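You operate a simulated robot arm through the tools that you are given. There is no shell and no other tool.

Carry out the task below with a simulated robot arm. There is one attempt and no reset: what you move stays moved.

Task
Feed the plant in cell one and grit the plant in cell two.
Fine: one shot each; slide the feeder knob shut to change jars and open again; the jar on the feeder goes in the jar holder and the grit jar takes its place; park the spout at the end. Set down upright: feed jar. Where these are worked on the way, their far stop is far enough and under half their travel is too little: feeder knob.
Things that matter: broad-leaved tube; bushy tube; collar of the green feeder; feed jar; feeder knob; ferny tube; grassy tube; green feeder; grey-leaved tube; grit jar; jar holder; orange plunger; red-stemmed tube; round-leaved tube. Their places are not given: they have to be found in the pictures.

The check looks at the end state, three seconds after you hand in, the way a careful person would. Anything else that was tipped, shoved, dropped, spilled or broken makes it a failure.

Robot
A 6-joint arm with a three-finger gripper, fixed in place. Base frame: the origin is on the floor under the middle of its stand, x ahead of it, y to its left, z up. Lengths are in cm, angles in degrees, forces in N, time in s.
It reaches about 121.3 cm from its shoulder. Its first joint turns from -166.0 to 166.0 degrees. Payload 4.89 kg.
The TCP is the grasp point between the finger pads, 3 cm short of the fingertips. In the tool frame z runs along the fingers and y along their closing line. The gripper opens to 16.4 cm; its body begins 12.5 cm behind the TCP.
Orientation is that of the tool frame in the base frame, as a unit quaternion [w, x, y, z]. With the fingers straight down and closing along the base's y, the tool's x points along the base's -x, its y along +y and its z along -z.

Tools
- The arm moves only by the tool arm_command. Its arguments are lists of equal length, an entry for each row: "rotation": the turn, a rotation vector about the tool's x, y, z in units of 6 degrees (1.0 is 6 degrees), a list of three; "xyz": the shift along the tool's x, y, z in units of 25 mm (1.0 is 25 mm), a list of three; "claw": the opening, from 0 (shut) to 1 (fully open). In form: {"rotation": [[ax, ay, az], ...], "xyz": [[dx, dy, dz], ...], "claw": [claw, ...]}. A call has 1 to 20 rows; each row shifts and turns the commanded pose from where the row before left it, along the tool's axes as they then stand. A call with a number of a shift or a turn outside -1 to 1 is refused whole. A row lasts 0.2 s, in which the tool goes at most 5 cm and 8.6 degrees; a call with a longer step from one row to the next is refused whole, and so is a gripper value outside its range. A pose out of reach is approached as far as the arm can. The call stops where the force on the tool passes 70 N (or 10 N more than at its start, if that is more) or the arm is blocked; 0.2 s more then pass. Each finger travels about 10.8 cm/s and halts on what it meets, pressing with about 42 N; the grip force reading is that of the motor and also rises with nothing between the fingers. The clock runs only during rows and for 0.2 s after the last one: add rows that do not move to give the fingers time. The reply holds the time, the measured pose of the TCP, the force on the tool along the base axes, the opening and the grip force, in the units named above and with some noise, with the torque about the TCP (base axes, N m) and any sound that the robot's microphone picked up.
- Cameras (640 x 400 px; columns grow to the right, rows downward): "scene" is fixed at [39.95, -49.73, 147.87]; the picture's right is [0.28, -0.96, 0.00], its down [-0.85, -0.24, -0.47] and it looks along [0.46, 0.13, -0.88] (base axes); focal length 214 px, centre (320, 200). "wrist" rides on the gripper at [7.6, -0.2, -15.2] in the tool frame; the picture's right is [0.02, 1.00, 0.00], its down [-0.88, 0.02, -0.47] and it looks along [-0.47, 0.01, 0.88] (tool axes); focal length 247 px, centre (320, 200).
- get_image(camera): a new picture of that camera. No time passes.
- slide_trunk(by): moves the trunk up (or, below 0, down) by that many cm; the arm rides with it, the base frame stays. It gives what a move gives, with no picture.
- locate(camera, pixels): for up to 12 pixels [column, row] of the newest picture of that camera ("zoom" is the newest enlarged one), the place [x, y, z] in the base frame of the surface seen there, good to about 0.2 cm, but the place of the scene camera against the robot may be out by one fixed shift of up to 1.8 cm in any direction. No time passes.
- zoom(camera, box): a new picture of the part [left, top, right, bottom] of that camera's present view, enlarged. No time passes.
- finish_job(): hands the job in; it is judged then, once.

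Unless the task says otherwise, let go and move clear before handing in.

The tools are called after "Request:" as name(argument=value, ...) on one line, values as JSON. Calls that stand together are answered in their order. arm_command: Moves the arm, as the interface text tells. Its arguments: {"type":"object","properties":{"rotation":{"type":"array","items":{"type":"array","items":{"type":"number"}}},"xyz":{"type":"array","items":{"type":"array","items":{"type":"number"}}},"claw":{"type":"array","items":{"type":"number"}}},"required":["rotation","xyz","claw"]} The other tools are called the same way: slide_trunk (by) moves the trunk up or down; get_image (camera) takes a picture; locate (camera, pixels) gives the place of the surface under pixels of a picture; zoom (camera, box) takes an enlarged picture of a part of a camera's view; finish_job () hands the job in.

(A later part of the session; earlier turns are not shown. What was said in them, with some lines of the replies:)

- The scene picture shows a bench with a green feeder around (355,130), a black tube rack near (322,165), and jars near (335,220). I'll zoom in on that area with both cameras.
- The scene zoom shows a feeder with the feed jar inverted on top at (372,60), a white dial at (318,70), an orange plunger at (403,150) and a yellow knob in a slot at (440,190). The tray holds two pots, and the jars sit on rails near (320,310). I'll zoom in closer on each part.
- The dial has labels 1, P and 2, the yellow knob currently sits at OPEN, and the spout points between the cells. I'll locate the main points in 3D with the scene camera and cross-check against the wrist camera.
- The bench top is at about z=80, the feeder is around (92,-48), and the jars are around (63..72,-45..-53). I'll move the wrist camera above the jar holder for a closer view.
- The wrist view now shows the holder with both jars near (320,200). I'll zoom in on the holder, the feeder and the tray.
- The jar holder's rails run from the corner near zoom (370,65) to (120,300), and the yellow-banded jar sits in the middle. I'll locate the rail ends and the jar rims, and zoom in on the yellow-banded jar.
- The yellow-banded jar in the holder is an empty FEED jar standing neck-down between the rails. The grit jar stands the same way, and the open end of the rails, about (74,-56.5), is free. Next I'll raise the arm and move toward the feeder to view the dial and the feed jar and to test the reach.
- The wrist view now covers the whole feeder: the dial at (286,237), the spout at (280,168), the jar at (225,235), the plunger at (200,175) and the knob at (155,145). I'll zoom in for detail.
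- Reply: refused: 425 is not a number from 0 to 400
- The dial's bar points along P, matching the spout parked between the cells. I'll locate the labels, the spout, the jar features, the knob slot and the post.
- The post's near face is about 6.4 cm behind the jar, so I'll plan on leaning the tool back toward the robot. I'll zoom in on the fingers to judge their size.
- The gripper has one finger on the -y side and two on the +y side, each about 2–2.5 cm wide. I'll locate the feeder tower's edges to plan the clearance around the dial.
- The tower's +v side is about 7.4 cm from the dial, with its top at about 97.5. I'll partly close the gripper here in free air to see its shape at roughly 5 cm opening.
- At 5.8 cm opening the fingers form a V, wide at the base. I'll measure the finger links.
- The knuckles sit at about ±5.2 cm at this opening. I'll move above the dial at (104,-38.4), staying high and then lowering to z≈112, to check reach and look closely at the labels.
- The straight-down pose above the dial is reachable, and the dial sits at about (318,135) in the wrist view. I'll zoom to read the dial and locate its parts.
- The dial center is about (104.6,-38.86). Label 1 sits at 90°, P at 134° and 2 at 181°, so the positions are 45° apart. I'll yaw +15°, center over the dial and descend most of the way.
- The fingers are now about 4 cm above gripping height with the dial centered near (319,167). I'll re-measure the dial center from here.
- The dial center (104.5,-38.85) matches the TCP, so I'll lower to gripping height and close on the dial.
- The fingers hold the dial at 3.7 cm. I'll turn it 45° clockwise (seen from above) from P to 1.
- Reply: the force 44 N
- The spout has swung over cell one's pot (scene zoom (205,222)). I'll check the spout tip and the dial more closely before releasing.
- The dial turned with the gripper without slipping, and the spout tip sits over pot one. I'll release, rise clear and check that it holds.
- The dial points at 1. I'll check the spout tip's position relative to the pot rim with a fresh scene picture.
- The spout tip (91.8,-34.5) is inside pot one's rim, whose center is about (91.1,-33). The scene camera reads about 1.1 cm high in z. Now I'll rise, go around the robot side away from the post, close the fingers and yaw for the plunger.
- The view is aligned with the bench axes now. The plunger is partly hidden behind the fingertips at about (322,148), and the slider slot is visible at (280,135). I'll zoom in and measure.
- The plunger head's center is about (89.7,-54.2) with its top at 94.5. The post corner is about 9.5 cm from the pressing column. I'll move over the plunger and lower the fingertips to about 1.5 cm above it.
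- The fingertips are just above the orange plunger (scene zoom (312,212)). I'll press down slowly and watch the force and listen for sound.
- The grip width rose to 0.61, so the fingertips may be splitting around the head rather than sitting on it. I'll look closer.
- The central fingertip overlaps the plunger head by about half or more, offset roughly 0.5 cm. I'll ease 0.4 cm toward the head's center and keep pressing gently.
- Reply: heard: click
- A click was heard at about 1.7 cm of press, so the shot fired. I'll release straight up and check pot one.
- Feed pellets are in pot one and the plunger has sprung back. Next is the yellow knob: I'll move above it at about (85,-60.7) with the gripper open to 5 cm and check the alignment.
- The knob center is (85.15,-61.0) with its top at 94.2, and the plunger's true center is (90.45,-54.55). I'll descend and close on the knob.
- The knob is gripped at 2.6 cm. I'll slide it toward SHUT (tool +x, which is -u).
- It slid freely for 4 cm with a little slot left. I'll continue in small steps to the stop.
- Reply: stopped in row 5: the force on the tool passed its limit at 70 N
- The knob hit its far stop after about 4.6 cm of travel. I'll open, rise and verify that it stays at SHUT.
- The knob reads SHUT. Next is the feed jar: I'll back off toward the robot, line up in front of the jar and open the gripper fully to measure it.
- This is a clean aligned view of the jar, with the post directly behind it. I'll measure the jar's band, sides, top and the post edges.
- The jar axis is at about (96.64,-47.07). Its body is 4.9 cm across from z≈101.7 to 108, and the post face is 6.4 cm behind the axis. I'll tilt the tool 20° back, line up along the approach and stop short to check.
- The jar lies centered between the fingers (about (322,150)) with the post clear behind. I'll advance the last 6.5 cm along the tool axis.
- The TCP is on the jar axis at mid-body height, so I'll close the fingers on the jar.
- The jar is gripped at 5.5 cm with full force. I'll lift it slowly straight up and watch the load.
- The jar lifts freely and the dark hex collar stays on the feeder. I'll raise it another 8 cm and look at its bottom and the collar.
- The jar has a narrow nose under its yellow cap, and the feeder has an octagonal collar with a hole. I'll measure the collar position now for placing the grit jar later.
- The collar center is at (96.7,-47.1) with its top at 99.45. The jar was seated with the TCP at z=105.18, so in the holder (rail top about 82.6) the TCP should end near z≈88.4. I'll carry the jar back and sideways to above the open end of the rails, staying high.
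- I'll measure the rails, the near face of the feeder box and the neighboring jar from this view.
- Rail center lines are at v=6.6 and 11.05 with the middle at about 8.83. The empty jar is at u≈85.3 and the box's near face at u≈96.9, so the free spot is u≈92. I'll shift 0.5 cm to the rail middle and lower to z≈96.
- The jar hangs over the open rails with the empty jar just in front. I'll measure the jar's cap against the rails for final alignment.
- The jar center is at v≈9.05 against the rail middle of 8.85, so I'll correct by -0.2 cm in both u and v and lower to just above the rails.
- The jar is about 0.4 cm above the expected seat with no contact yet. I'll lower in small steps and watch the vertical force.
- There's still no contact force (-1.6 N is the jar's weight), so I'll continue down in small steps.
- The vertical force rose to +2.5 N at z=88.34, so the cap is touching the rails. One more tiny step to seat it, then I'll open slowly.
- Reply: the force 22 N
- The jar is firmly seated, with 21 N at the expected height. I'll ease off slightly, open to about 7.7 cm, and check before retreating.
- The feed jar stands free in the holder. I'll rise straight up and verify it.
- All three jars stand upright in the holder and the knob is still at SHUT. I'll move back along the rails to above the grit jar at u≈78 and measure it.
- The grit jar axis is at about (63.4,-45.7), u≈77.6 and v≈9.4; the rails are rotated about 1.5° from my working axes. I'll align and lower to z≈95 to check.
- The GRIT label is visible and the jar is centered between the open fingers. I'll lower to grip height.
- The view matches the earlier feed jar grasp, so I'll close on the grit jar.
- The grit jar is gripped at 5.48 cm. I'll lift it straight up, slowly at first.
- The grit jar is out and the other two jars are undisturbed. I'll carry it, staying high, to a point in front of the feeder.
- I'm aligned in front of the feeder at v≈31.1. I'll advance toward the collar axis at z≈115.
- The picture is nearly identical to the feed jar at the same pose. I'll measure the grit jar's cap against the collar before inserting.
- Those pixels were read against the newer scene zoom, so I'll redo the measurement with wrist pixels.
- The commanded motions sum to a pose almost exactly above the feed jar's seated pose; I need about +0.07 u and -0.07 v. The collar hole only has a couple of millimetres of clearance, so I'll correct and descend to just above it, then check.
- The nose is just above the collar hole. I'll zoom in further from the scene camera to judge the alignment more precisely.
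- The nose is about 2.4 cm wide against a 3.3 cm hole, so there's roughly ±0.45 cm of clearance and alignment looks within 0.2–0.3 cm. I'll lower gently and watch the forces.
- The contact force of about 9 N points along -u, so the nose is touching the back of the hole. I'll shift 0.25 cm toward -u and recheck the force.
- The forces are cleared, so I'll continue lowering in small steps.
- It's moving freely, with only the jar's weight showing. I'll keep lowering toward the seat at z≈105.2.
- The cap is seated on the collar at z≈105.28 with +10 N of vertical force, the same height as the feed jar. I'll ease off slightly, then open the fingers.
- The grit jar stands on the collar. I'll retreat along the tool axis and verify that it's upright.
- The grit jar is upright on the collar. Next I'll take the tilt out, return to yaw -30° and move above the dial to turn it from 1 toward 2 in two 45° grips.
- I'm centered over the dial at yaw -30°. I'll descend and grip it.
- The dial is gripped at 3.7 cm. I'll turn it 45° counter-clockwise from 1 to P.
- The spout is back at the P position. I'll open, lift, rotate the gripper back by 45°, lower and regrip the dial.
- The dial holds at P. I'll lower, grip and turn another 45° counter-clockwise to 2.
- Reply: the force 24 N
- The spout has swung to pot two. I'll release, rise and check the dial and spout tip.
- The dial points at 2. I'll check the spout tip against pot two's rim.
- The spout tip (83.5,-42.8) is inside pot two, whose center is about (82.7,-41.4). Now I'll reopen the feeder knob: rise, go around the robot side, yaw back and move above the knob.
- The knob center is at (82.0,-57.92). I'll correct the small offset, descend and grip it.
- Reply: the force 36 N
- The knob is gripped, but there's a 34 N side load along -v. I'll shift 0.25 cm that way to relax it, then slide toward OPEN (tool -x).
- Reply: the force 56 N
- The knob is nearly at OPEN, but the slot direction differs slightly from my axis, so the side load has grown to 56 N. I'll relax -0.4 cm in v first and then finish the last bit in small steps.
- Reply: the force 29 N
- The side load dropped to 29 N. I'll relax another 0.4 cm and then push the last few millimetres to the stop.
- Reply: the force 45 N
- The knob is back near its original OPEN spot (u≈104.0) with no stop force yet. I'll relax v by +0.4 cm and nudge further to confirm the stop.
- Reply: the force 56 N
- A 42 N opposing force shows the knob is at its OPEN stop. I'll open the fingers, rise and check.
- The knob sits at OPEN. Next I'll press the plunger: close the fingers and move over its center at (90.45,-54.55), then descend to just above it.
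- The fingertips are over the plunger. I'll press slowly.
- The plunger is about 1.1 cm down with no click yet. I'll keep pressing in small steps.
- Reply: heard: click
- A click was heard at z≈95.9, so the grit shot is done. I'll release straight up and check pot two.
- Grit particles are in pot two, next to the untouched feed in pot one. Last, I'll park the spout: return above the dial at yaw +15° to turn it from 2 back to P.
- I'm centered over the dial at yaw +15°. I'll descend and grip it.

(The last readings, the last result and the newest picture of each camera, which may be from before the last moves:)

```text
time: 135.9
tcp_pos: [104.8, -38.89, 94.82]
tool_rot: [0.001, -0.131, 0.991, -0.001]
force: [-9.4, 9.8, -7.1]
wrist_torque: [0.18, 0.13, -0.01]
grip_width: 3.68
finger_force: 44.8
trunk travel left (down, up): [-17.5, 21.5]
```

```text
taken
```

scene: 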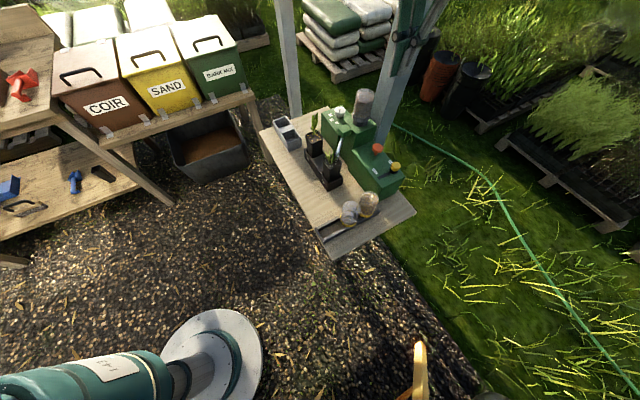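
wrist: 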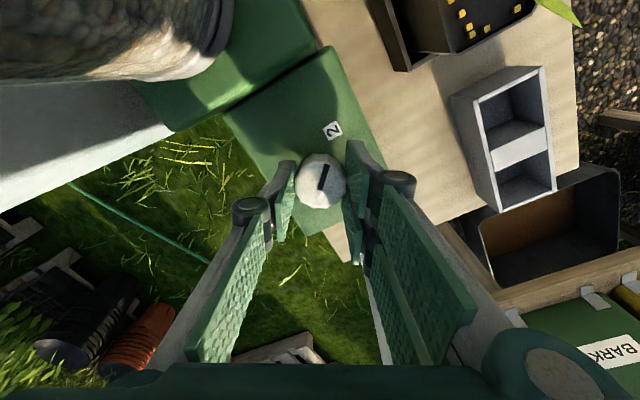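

The dial is gripped. I'll turn it 45° clockwise from 2 to P.

Request:
arm_command(rotation=[[0, 0, 0.83], [0, 0, 0.83], [0, 0, 0.83], [0, 0, 0.83], [0, 0, 0.83], [0, 0, 0.83], [0, 0, 0.83], [0, 0, 0.83], [0, 0, 0.86], [0, 0, 0]], xyz=[[0, 0, 0], [0, 0, 0], [0, 0, 0], [0, 0, 0], [0, 0, 0], [0, 0, 0], [0, 0, 0], [0, 0, 0], [0, 0, 0], [0, 0, 0]], claw=[0.1, 0.1, 0.1, 0.1, 0.1, 0.1, 0.1, 0.1, 0.1, 0.1])

Request:
zoom(camera="scene", box=[300, 80, 400, 180])

```text
time: 137.4
tcp_pos: [104.8, -38.86, 94.88]
tool_rot: [0.001, 0.13, 0.992, -0.001]
force: [-5.1, 2.9, -17.5]
wrist_torque: [-0.29, -0.29, -0.02]
grip_width: 3.7
finger_force: 44.8
trunk travel left (down, up): [-17.5, 21.5]
stopped in row 7: the force on the tool passed its limit at 71 N (the readings are from after the stop); the commanded pose is now the measured one
```

```text
4.00 times, centred on (350, 130) of scene
```

zoom: 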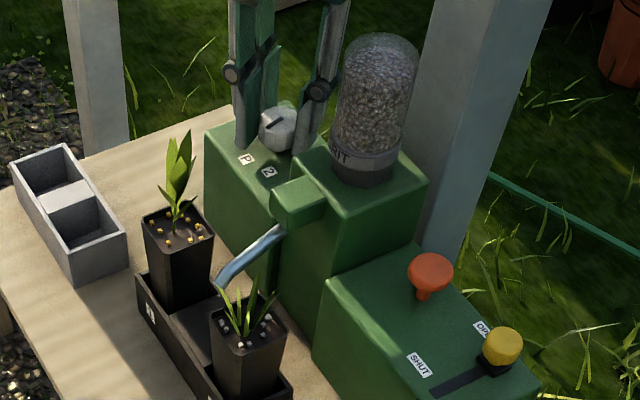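

The turn stopped 15° short because a side force passed its limit. The grip was about 0.2 cm off center. I'll open, lift slightly and look at the dial before regripping.

Request:
arm_command(rotation=[[0, 0, 0], [0, 0, 0], [0, 0, 0], [0, 0, 0], [0, 0, 0]], xyz=[[0, 0, 0], [0, 0, 0], [0, 0, -0.9], [0, 0, -0.9], [0, 0, 0]], claw=[0.35, 0.35, 0.35, 0.35, 0.35])

Request:
get_image(camera="wrist")

Request:
zoom(camera="wrist", box=[250, 90, 390, 230])

```text
time: 138.6
tcp_pos: [104.71, -39.04, 99.39]
tool_rot: [0.001, 0.131, 0.991, 0.0]
force: [-0.4, -0.1, 0.4]
wrist_torque: [-0.05, 0.02, 0.0]
grip_width: 5.75
finger_force: 0.0
trunk travel left (down, up): [-17.5, 21.5]
```

```text
taken
```

wrist: 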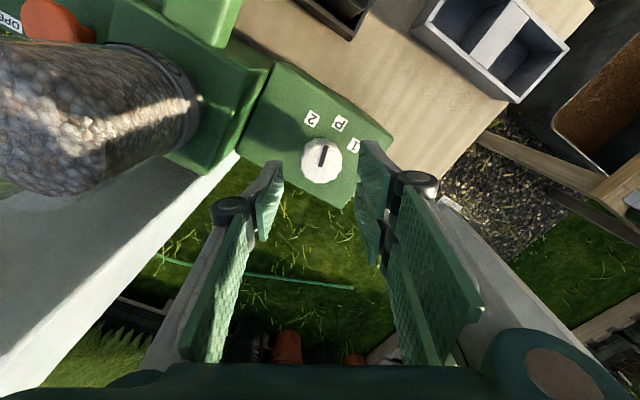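

```text
2.86 times, centred on (320, 160) of wrist
```

zoom: 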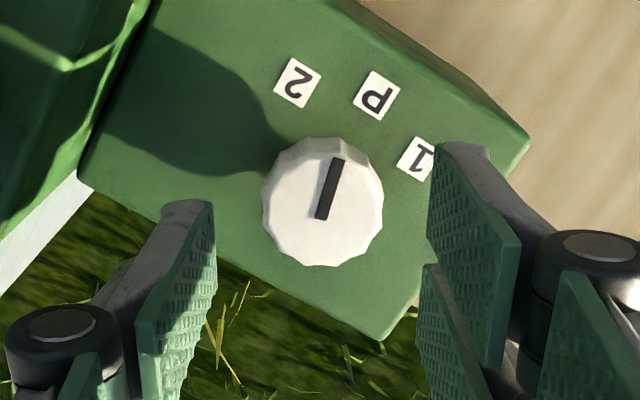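

I'll measure the bar direction and the dial center from here.

Request:
locate(camera="zoom", pixels=[[321, 212], [338, 164], [297, 82], [376, 96], [415, 158], [268, 200], [378, 200], [322, 262], [290, 160], [360, 245], [290, 245], [372, 175]])

```text
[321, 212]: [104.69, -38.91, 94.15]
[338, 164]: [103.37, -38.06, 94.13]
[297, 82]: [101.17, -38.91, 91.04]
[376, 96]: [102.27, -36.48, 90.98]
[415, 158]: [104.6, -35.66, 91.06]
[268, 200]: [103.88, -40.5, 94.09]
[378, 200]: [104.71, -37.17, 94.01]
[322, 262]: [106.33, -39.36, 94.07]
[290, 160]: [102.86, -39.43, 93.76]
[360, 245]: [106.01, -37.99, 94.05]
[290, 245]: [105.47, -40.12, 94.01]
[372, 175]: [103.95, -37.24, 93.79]
```

The bar is at 147°, while P is at about 134.5° (midway between 1 at 89° and 2 at 181°). I'll recenter by 0.2 cm, regrip and turn the remaining ~13°.

Request:
arm_command(rotation=[[0, 0, 0], [0, 0, 0], [0, 0, 0], [0, 0, 0], [0, 0, 0], [0, 0, 0], [0, 0, 0]], xyz=[[0.07, 0.064, 0], [0, 0, 0.9], [0, 0, 0.9], [0, 0, 0], [0, 0, 0], [0, 0, 0], [0, 0, 0]], claw=[0.35, 0.35, 0.35, 0.35, 0.1, 0.1, 0.1])

Request:
arm_command(rotation=[[0, 0, 0.55], [0, 0, 0.55], [0, 0, 0.55], [0, 0, 0.6], [0, 0, 0]], xyz=[[0, 0, 0], [0, 0, 0], [0, 0, 0], [0, 0, 0], [0, 0, 0]], claw=[0.1, 0.1, 0.1, 0.1, 0.1])

Request:
zoom(camera="scene", box=[300, 80, 400, 180])

```text
time: 140.2
tcp_pos: [104.66, -38.87, 95.05]
tool_rot: [0.001, 0.13, 0.992, -0.002]
force: [2.2, -12.6, -0.4]
wrist_torque: [-0.57, -0.27, 0.03]
grip_width: 3.7
finger_force: 45.0
trunk travel left (down, up): [-17.5, 21.5]
```

```text
time: 141.4
tcp_pos: [104.58, -38.83, 94.94]
tool_rot: [0.001, 0.247, 0.969, 0.0]
force: [23.6, -30.6, 26.3]
wrist_torque: [-1.02, -0.75, -0.02]
grip_width: 3.74
finger_force: 45.6
trunk travel left (down, up): [-17.5, 21.5]
```

```text
4.00 times, centred on (350, 130) of scene
```

zoom: 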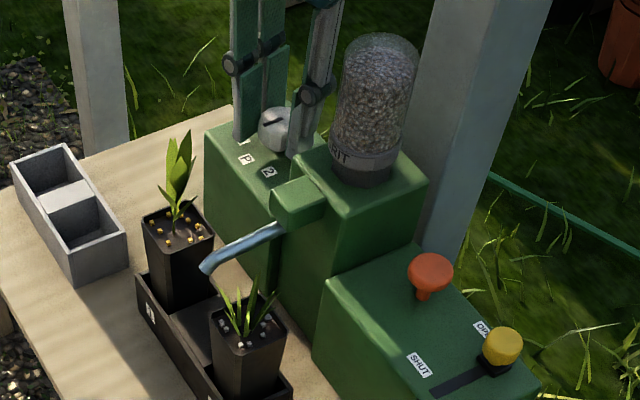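

The spout is back between the cells, with its tip at scene zoom (207,268) versus (205,265) when at P earlier. I'll release, rise and measure the dial bar.

Request:
arm_command(rotation=[[0, 0, 0], [0, 0, 0], [0, 0, 0], [0, 0, 0], [0, 0, 0]], xyz=[[0, 0, 0], [0, 0, 0], [0, 0, -0.9], [0, 0, -0.9], [0, 0, 0]], claw=[0.35, 0.35, 0.35, 0.35, 0.35])

Request:
get_image(camera="wrist")

Request:
get_image(camera="scene")

Request:
zoom(camera="wrist", box=[250, 90, 390, 230])

```text
time: 142.6
tcp_pos: [104.62, -38.68, 99.39]
tool_rot: [0.002, 0.246, 0.969, -0.001]
force: [-0.3, -0.2, -0.1]
wrist_torque: [0.01, -0.03, -0.04]
grip_width: 5.75
finger_force: 0.1
trunk travel left (down, up): [-17.5, 21.5]
```

```text
taken
```

wrist: 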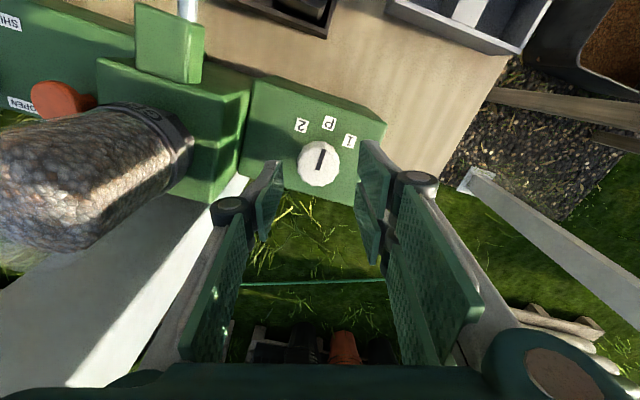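

```text
taken
```

scene: 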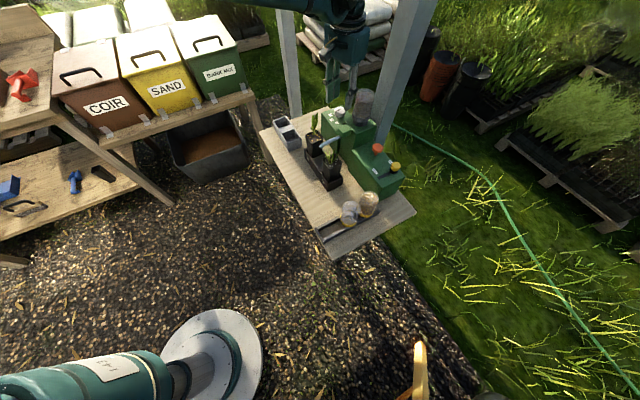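

```text
2.86 times, centred on (320, 160) of wrist
```

zoom: 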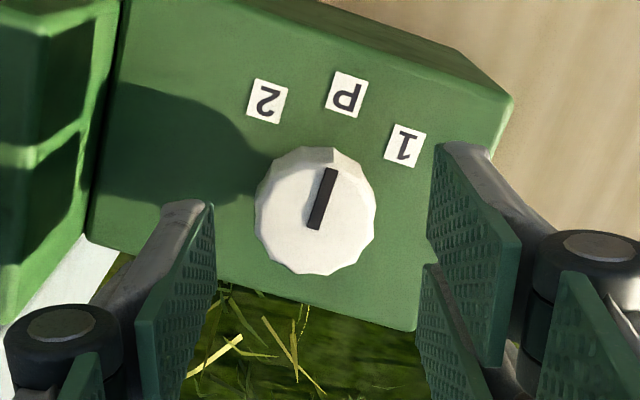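

Request:
locate(camera="zoom", pixels=[[315, 225], [331, 172], [267, 100], [346, 93], [405, 145], [258, 210], [375, 210], [315, 268]])

Request:
zoom(camera="scene", box=[310, 110, 350, 150])

```text
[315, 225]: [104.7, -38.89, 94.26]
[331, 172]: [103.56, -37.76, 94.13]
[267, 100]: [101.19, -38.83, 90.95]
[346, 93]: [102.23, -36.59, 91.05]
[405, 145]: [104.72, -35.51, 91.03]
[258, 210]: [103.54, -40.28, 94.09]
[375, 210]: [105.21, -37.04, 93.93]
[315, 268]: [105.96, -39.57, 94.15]
```

```text
10.00 times, centred on (330, 130) of scene
```

zoom: 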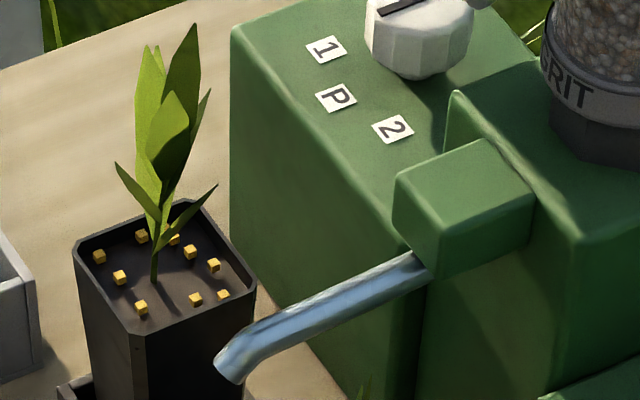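

The bar reads 135°, matching P, and the spout tip is back at its original pixel (about (320.8,146.4) in the scene). I'll raise the arm, move it clear and take final pictures.

Request:
arm_command(rotation=[[0, 0, 0], [0, 0, 0], [0, 0, 0], [0, 0, 0], [0, 0, 0], [0, 0, 0], [0, 0, 0], [0, 0, 0], [0, 0, 0], [0, 0, 0], [0, 0, 0], [0, 0, 0], [0, 0, 0], [0, 0, 0], [0, 0, 0], [0, 0, 0], [0, 0, 0], [0, 0, 0], [0, 0, 0], [0, 0, 0]], xyz=[[0, 0, -1], [0, 0, -1], [0, 0, -1], [0, 0, -1], [0, 0, -1], [0, 0, -1], [0, 0, -1], [0, 0, -1], [0, 0, -1], [0.95, 0, 0], [0.95, 0, 0], [0.95, 0, 0], [0.95, 0, 0], [0.95, 0, 0], [0.95, 0, 0], [0.95, 0, 0], [0.95, 0, 0], [0.95, 0, 0], [0.95, 0, 0], [0, 0, 0]], claw=[0.35, 0.35, 0.35, 0.35, 0.35, 0.35, 0.35, 0.35, 0.35, 0.35, 0.35, 0.35, 0.35, 0.35, 0.35, 0.35, 0.35, 0.35, 0.35, 0.35])

Request:
get_image(camera="wrist")

Request:
get_image(camera="scene")

Request:
zoom(camera="scene", box=[300, 70, 430, 250])

Request:
zoom(camera="scene", box=[310, 180, 400, 250])

Request:
zoom(camera="scene", box=[310, 110, 370, 180])

```text
time: 146.8
tcp_pos: [83.55, -27.16, 121.88]
tool_rot: [0.002, 0.246, 0.969, 0.0]
force: [-0.4, 0.8, 1.0]
wrist_torque: [-0.01, -0.08, -0.02]
grip_width: 5.73
finger_force: 0.2
trunk travel left (down, up): [-17.5, 21.5]
```

```text
taken
```

wrist: 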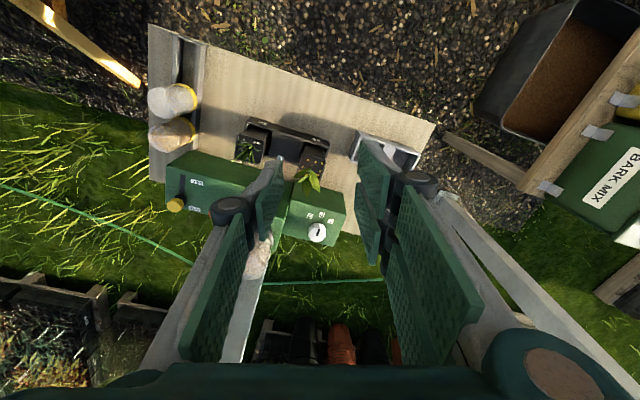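

```text
taken
```

scene: 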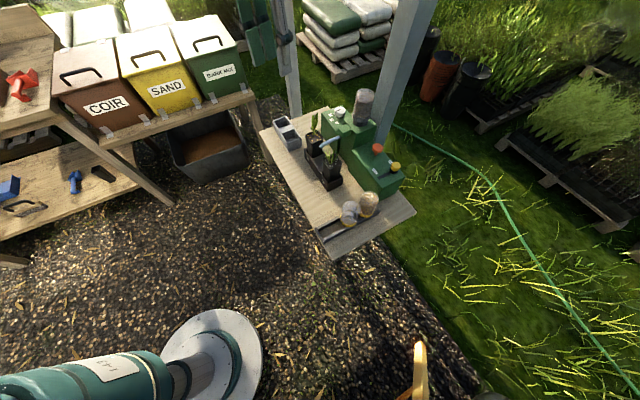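

```text
2.22 times, centred on (365, 160) of scene
```

zoom: 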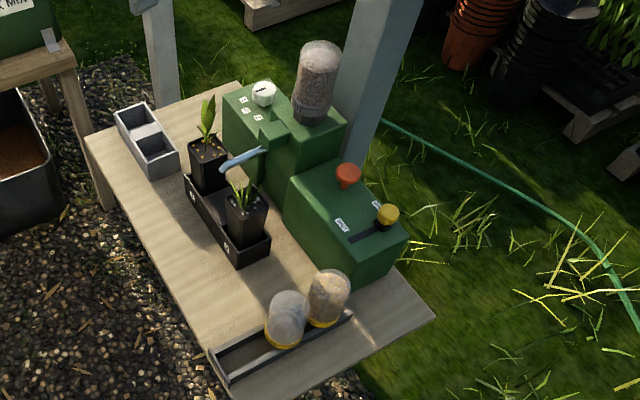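

```text
5.71 times, centred on (355, 215) of scene
```

zoom: 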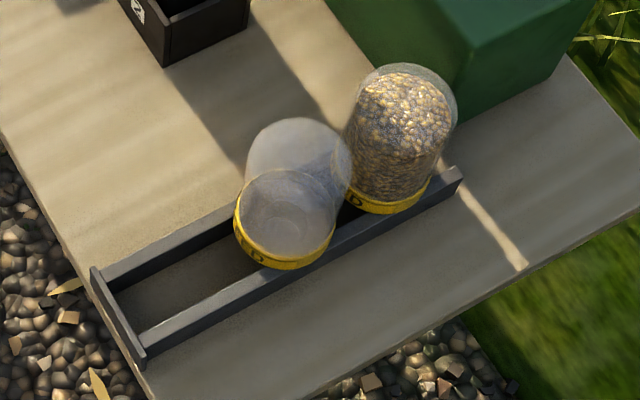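

```text
5.71 times, centred on (340, 145) of scene
```

zoom: 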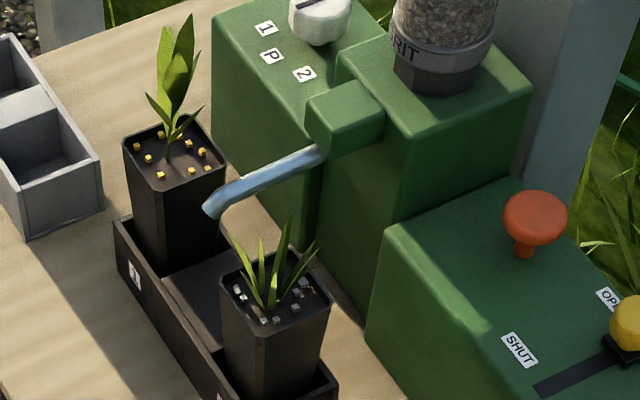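

Final state in the scene zooms:
- **Pots:** feed is in pot one and grit is in pot two.
- **Jars:** the feed jar stands upright in the holder, the grit jar is on the collar, and the empty jar hasn't moved.
- **Controls:** the knob is at OPEN, the plunger is up and the spout is parked at P.
- **Arm:** it is clear of everything.

I'm handing the job in.

Request:
finish_job()

```text
The job is handed in.
```

The plant in cell one has been fed and the plant in cell two gritted, with one shot each. I've handed the job in; I haven't seen the check's verdict.

- **Shots:** each press of the orange plunger gave a single click. The last pictures show feed in pot one and grit in pot two, with none visible outside the pots.
- **Jars:** the feed jar stands upright in the free spot at the open end of the jar holder. The grit jar is seated on the collar. The empty jar in the holder stayed where it was.
- **Feeder knob:** I slid it to its SHUT stop before changing jars and back to its OPEN stop afterwards. It is open now.
- **Spout:** it is parked at P, with its tip back at its starting position.

A force limit stopped the last turn of the dial about 15 degrees short of P, so I regripped it and finished the turn. The gripper has let go and the arm is clear of the bench.
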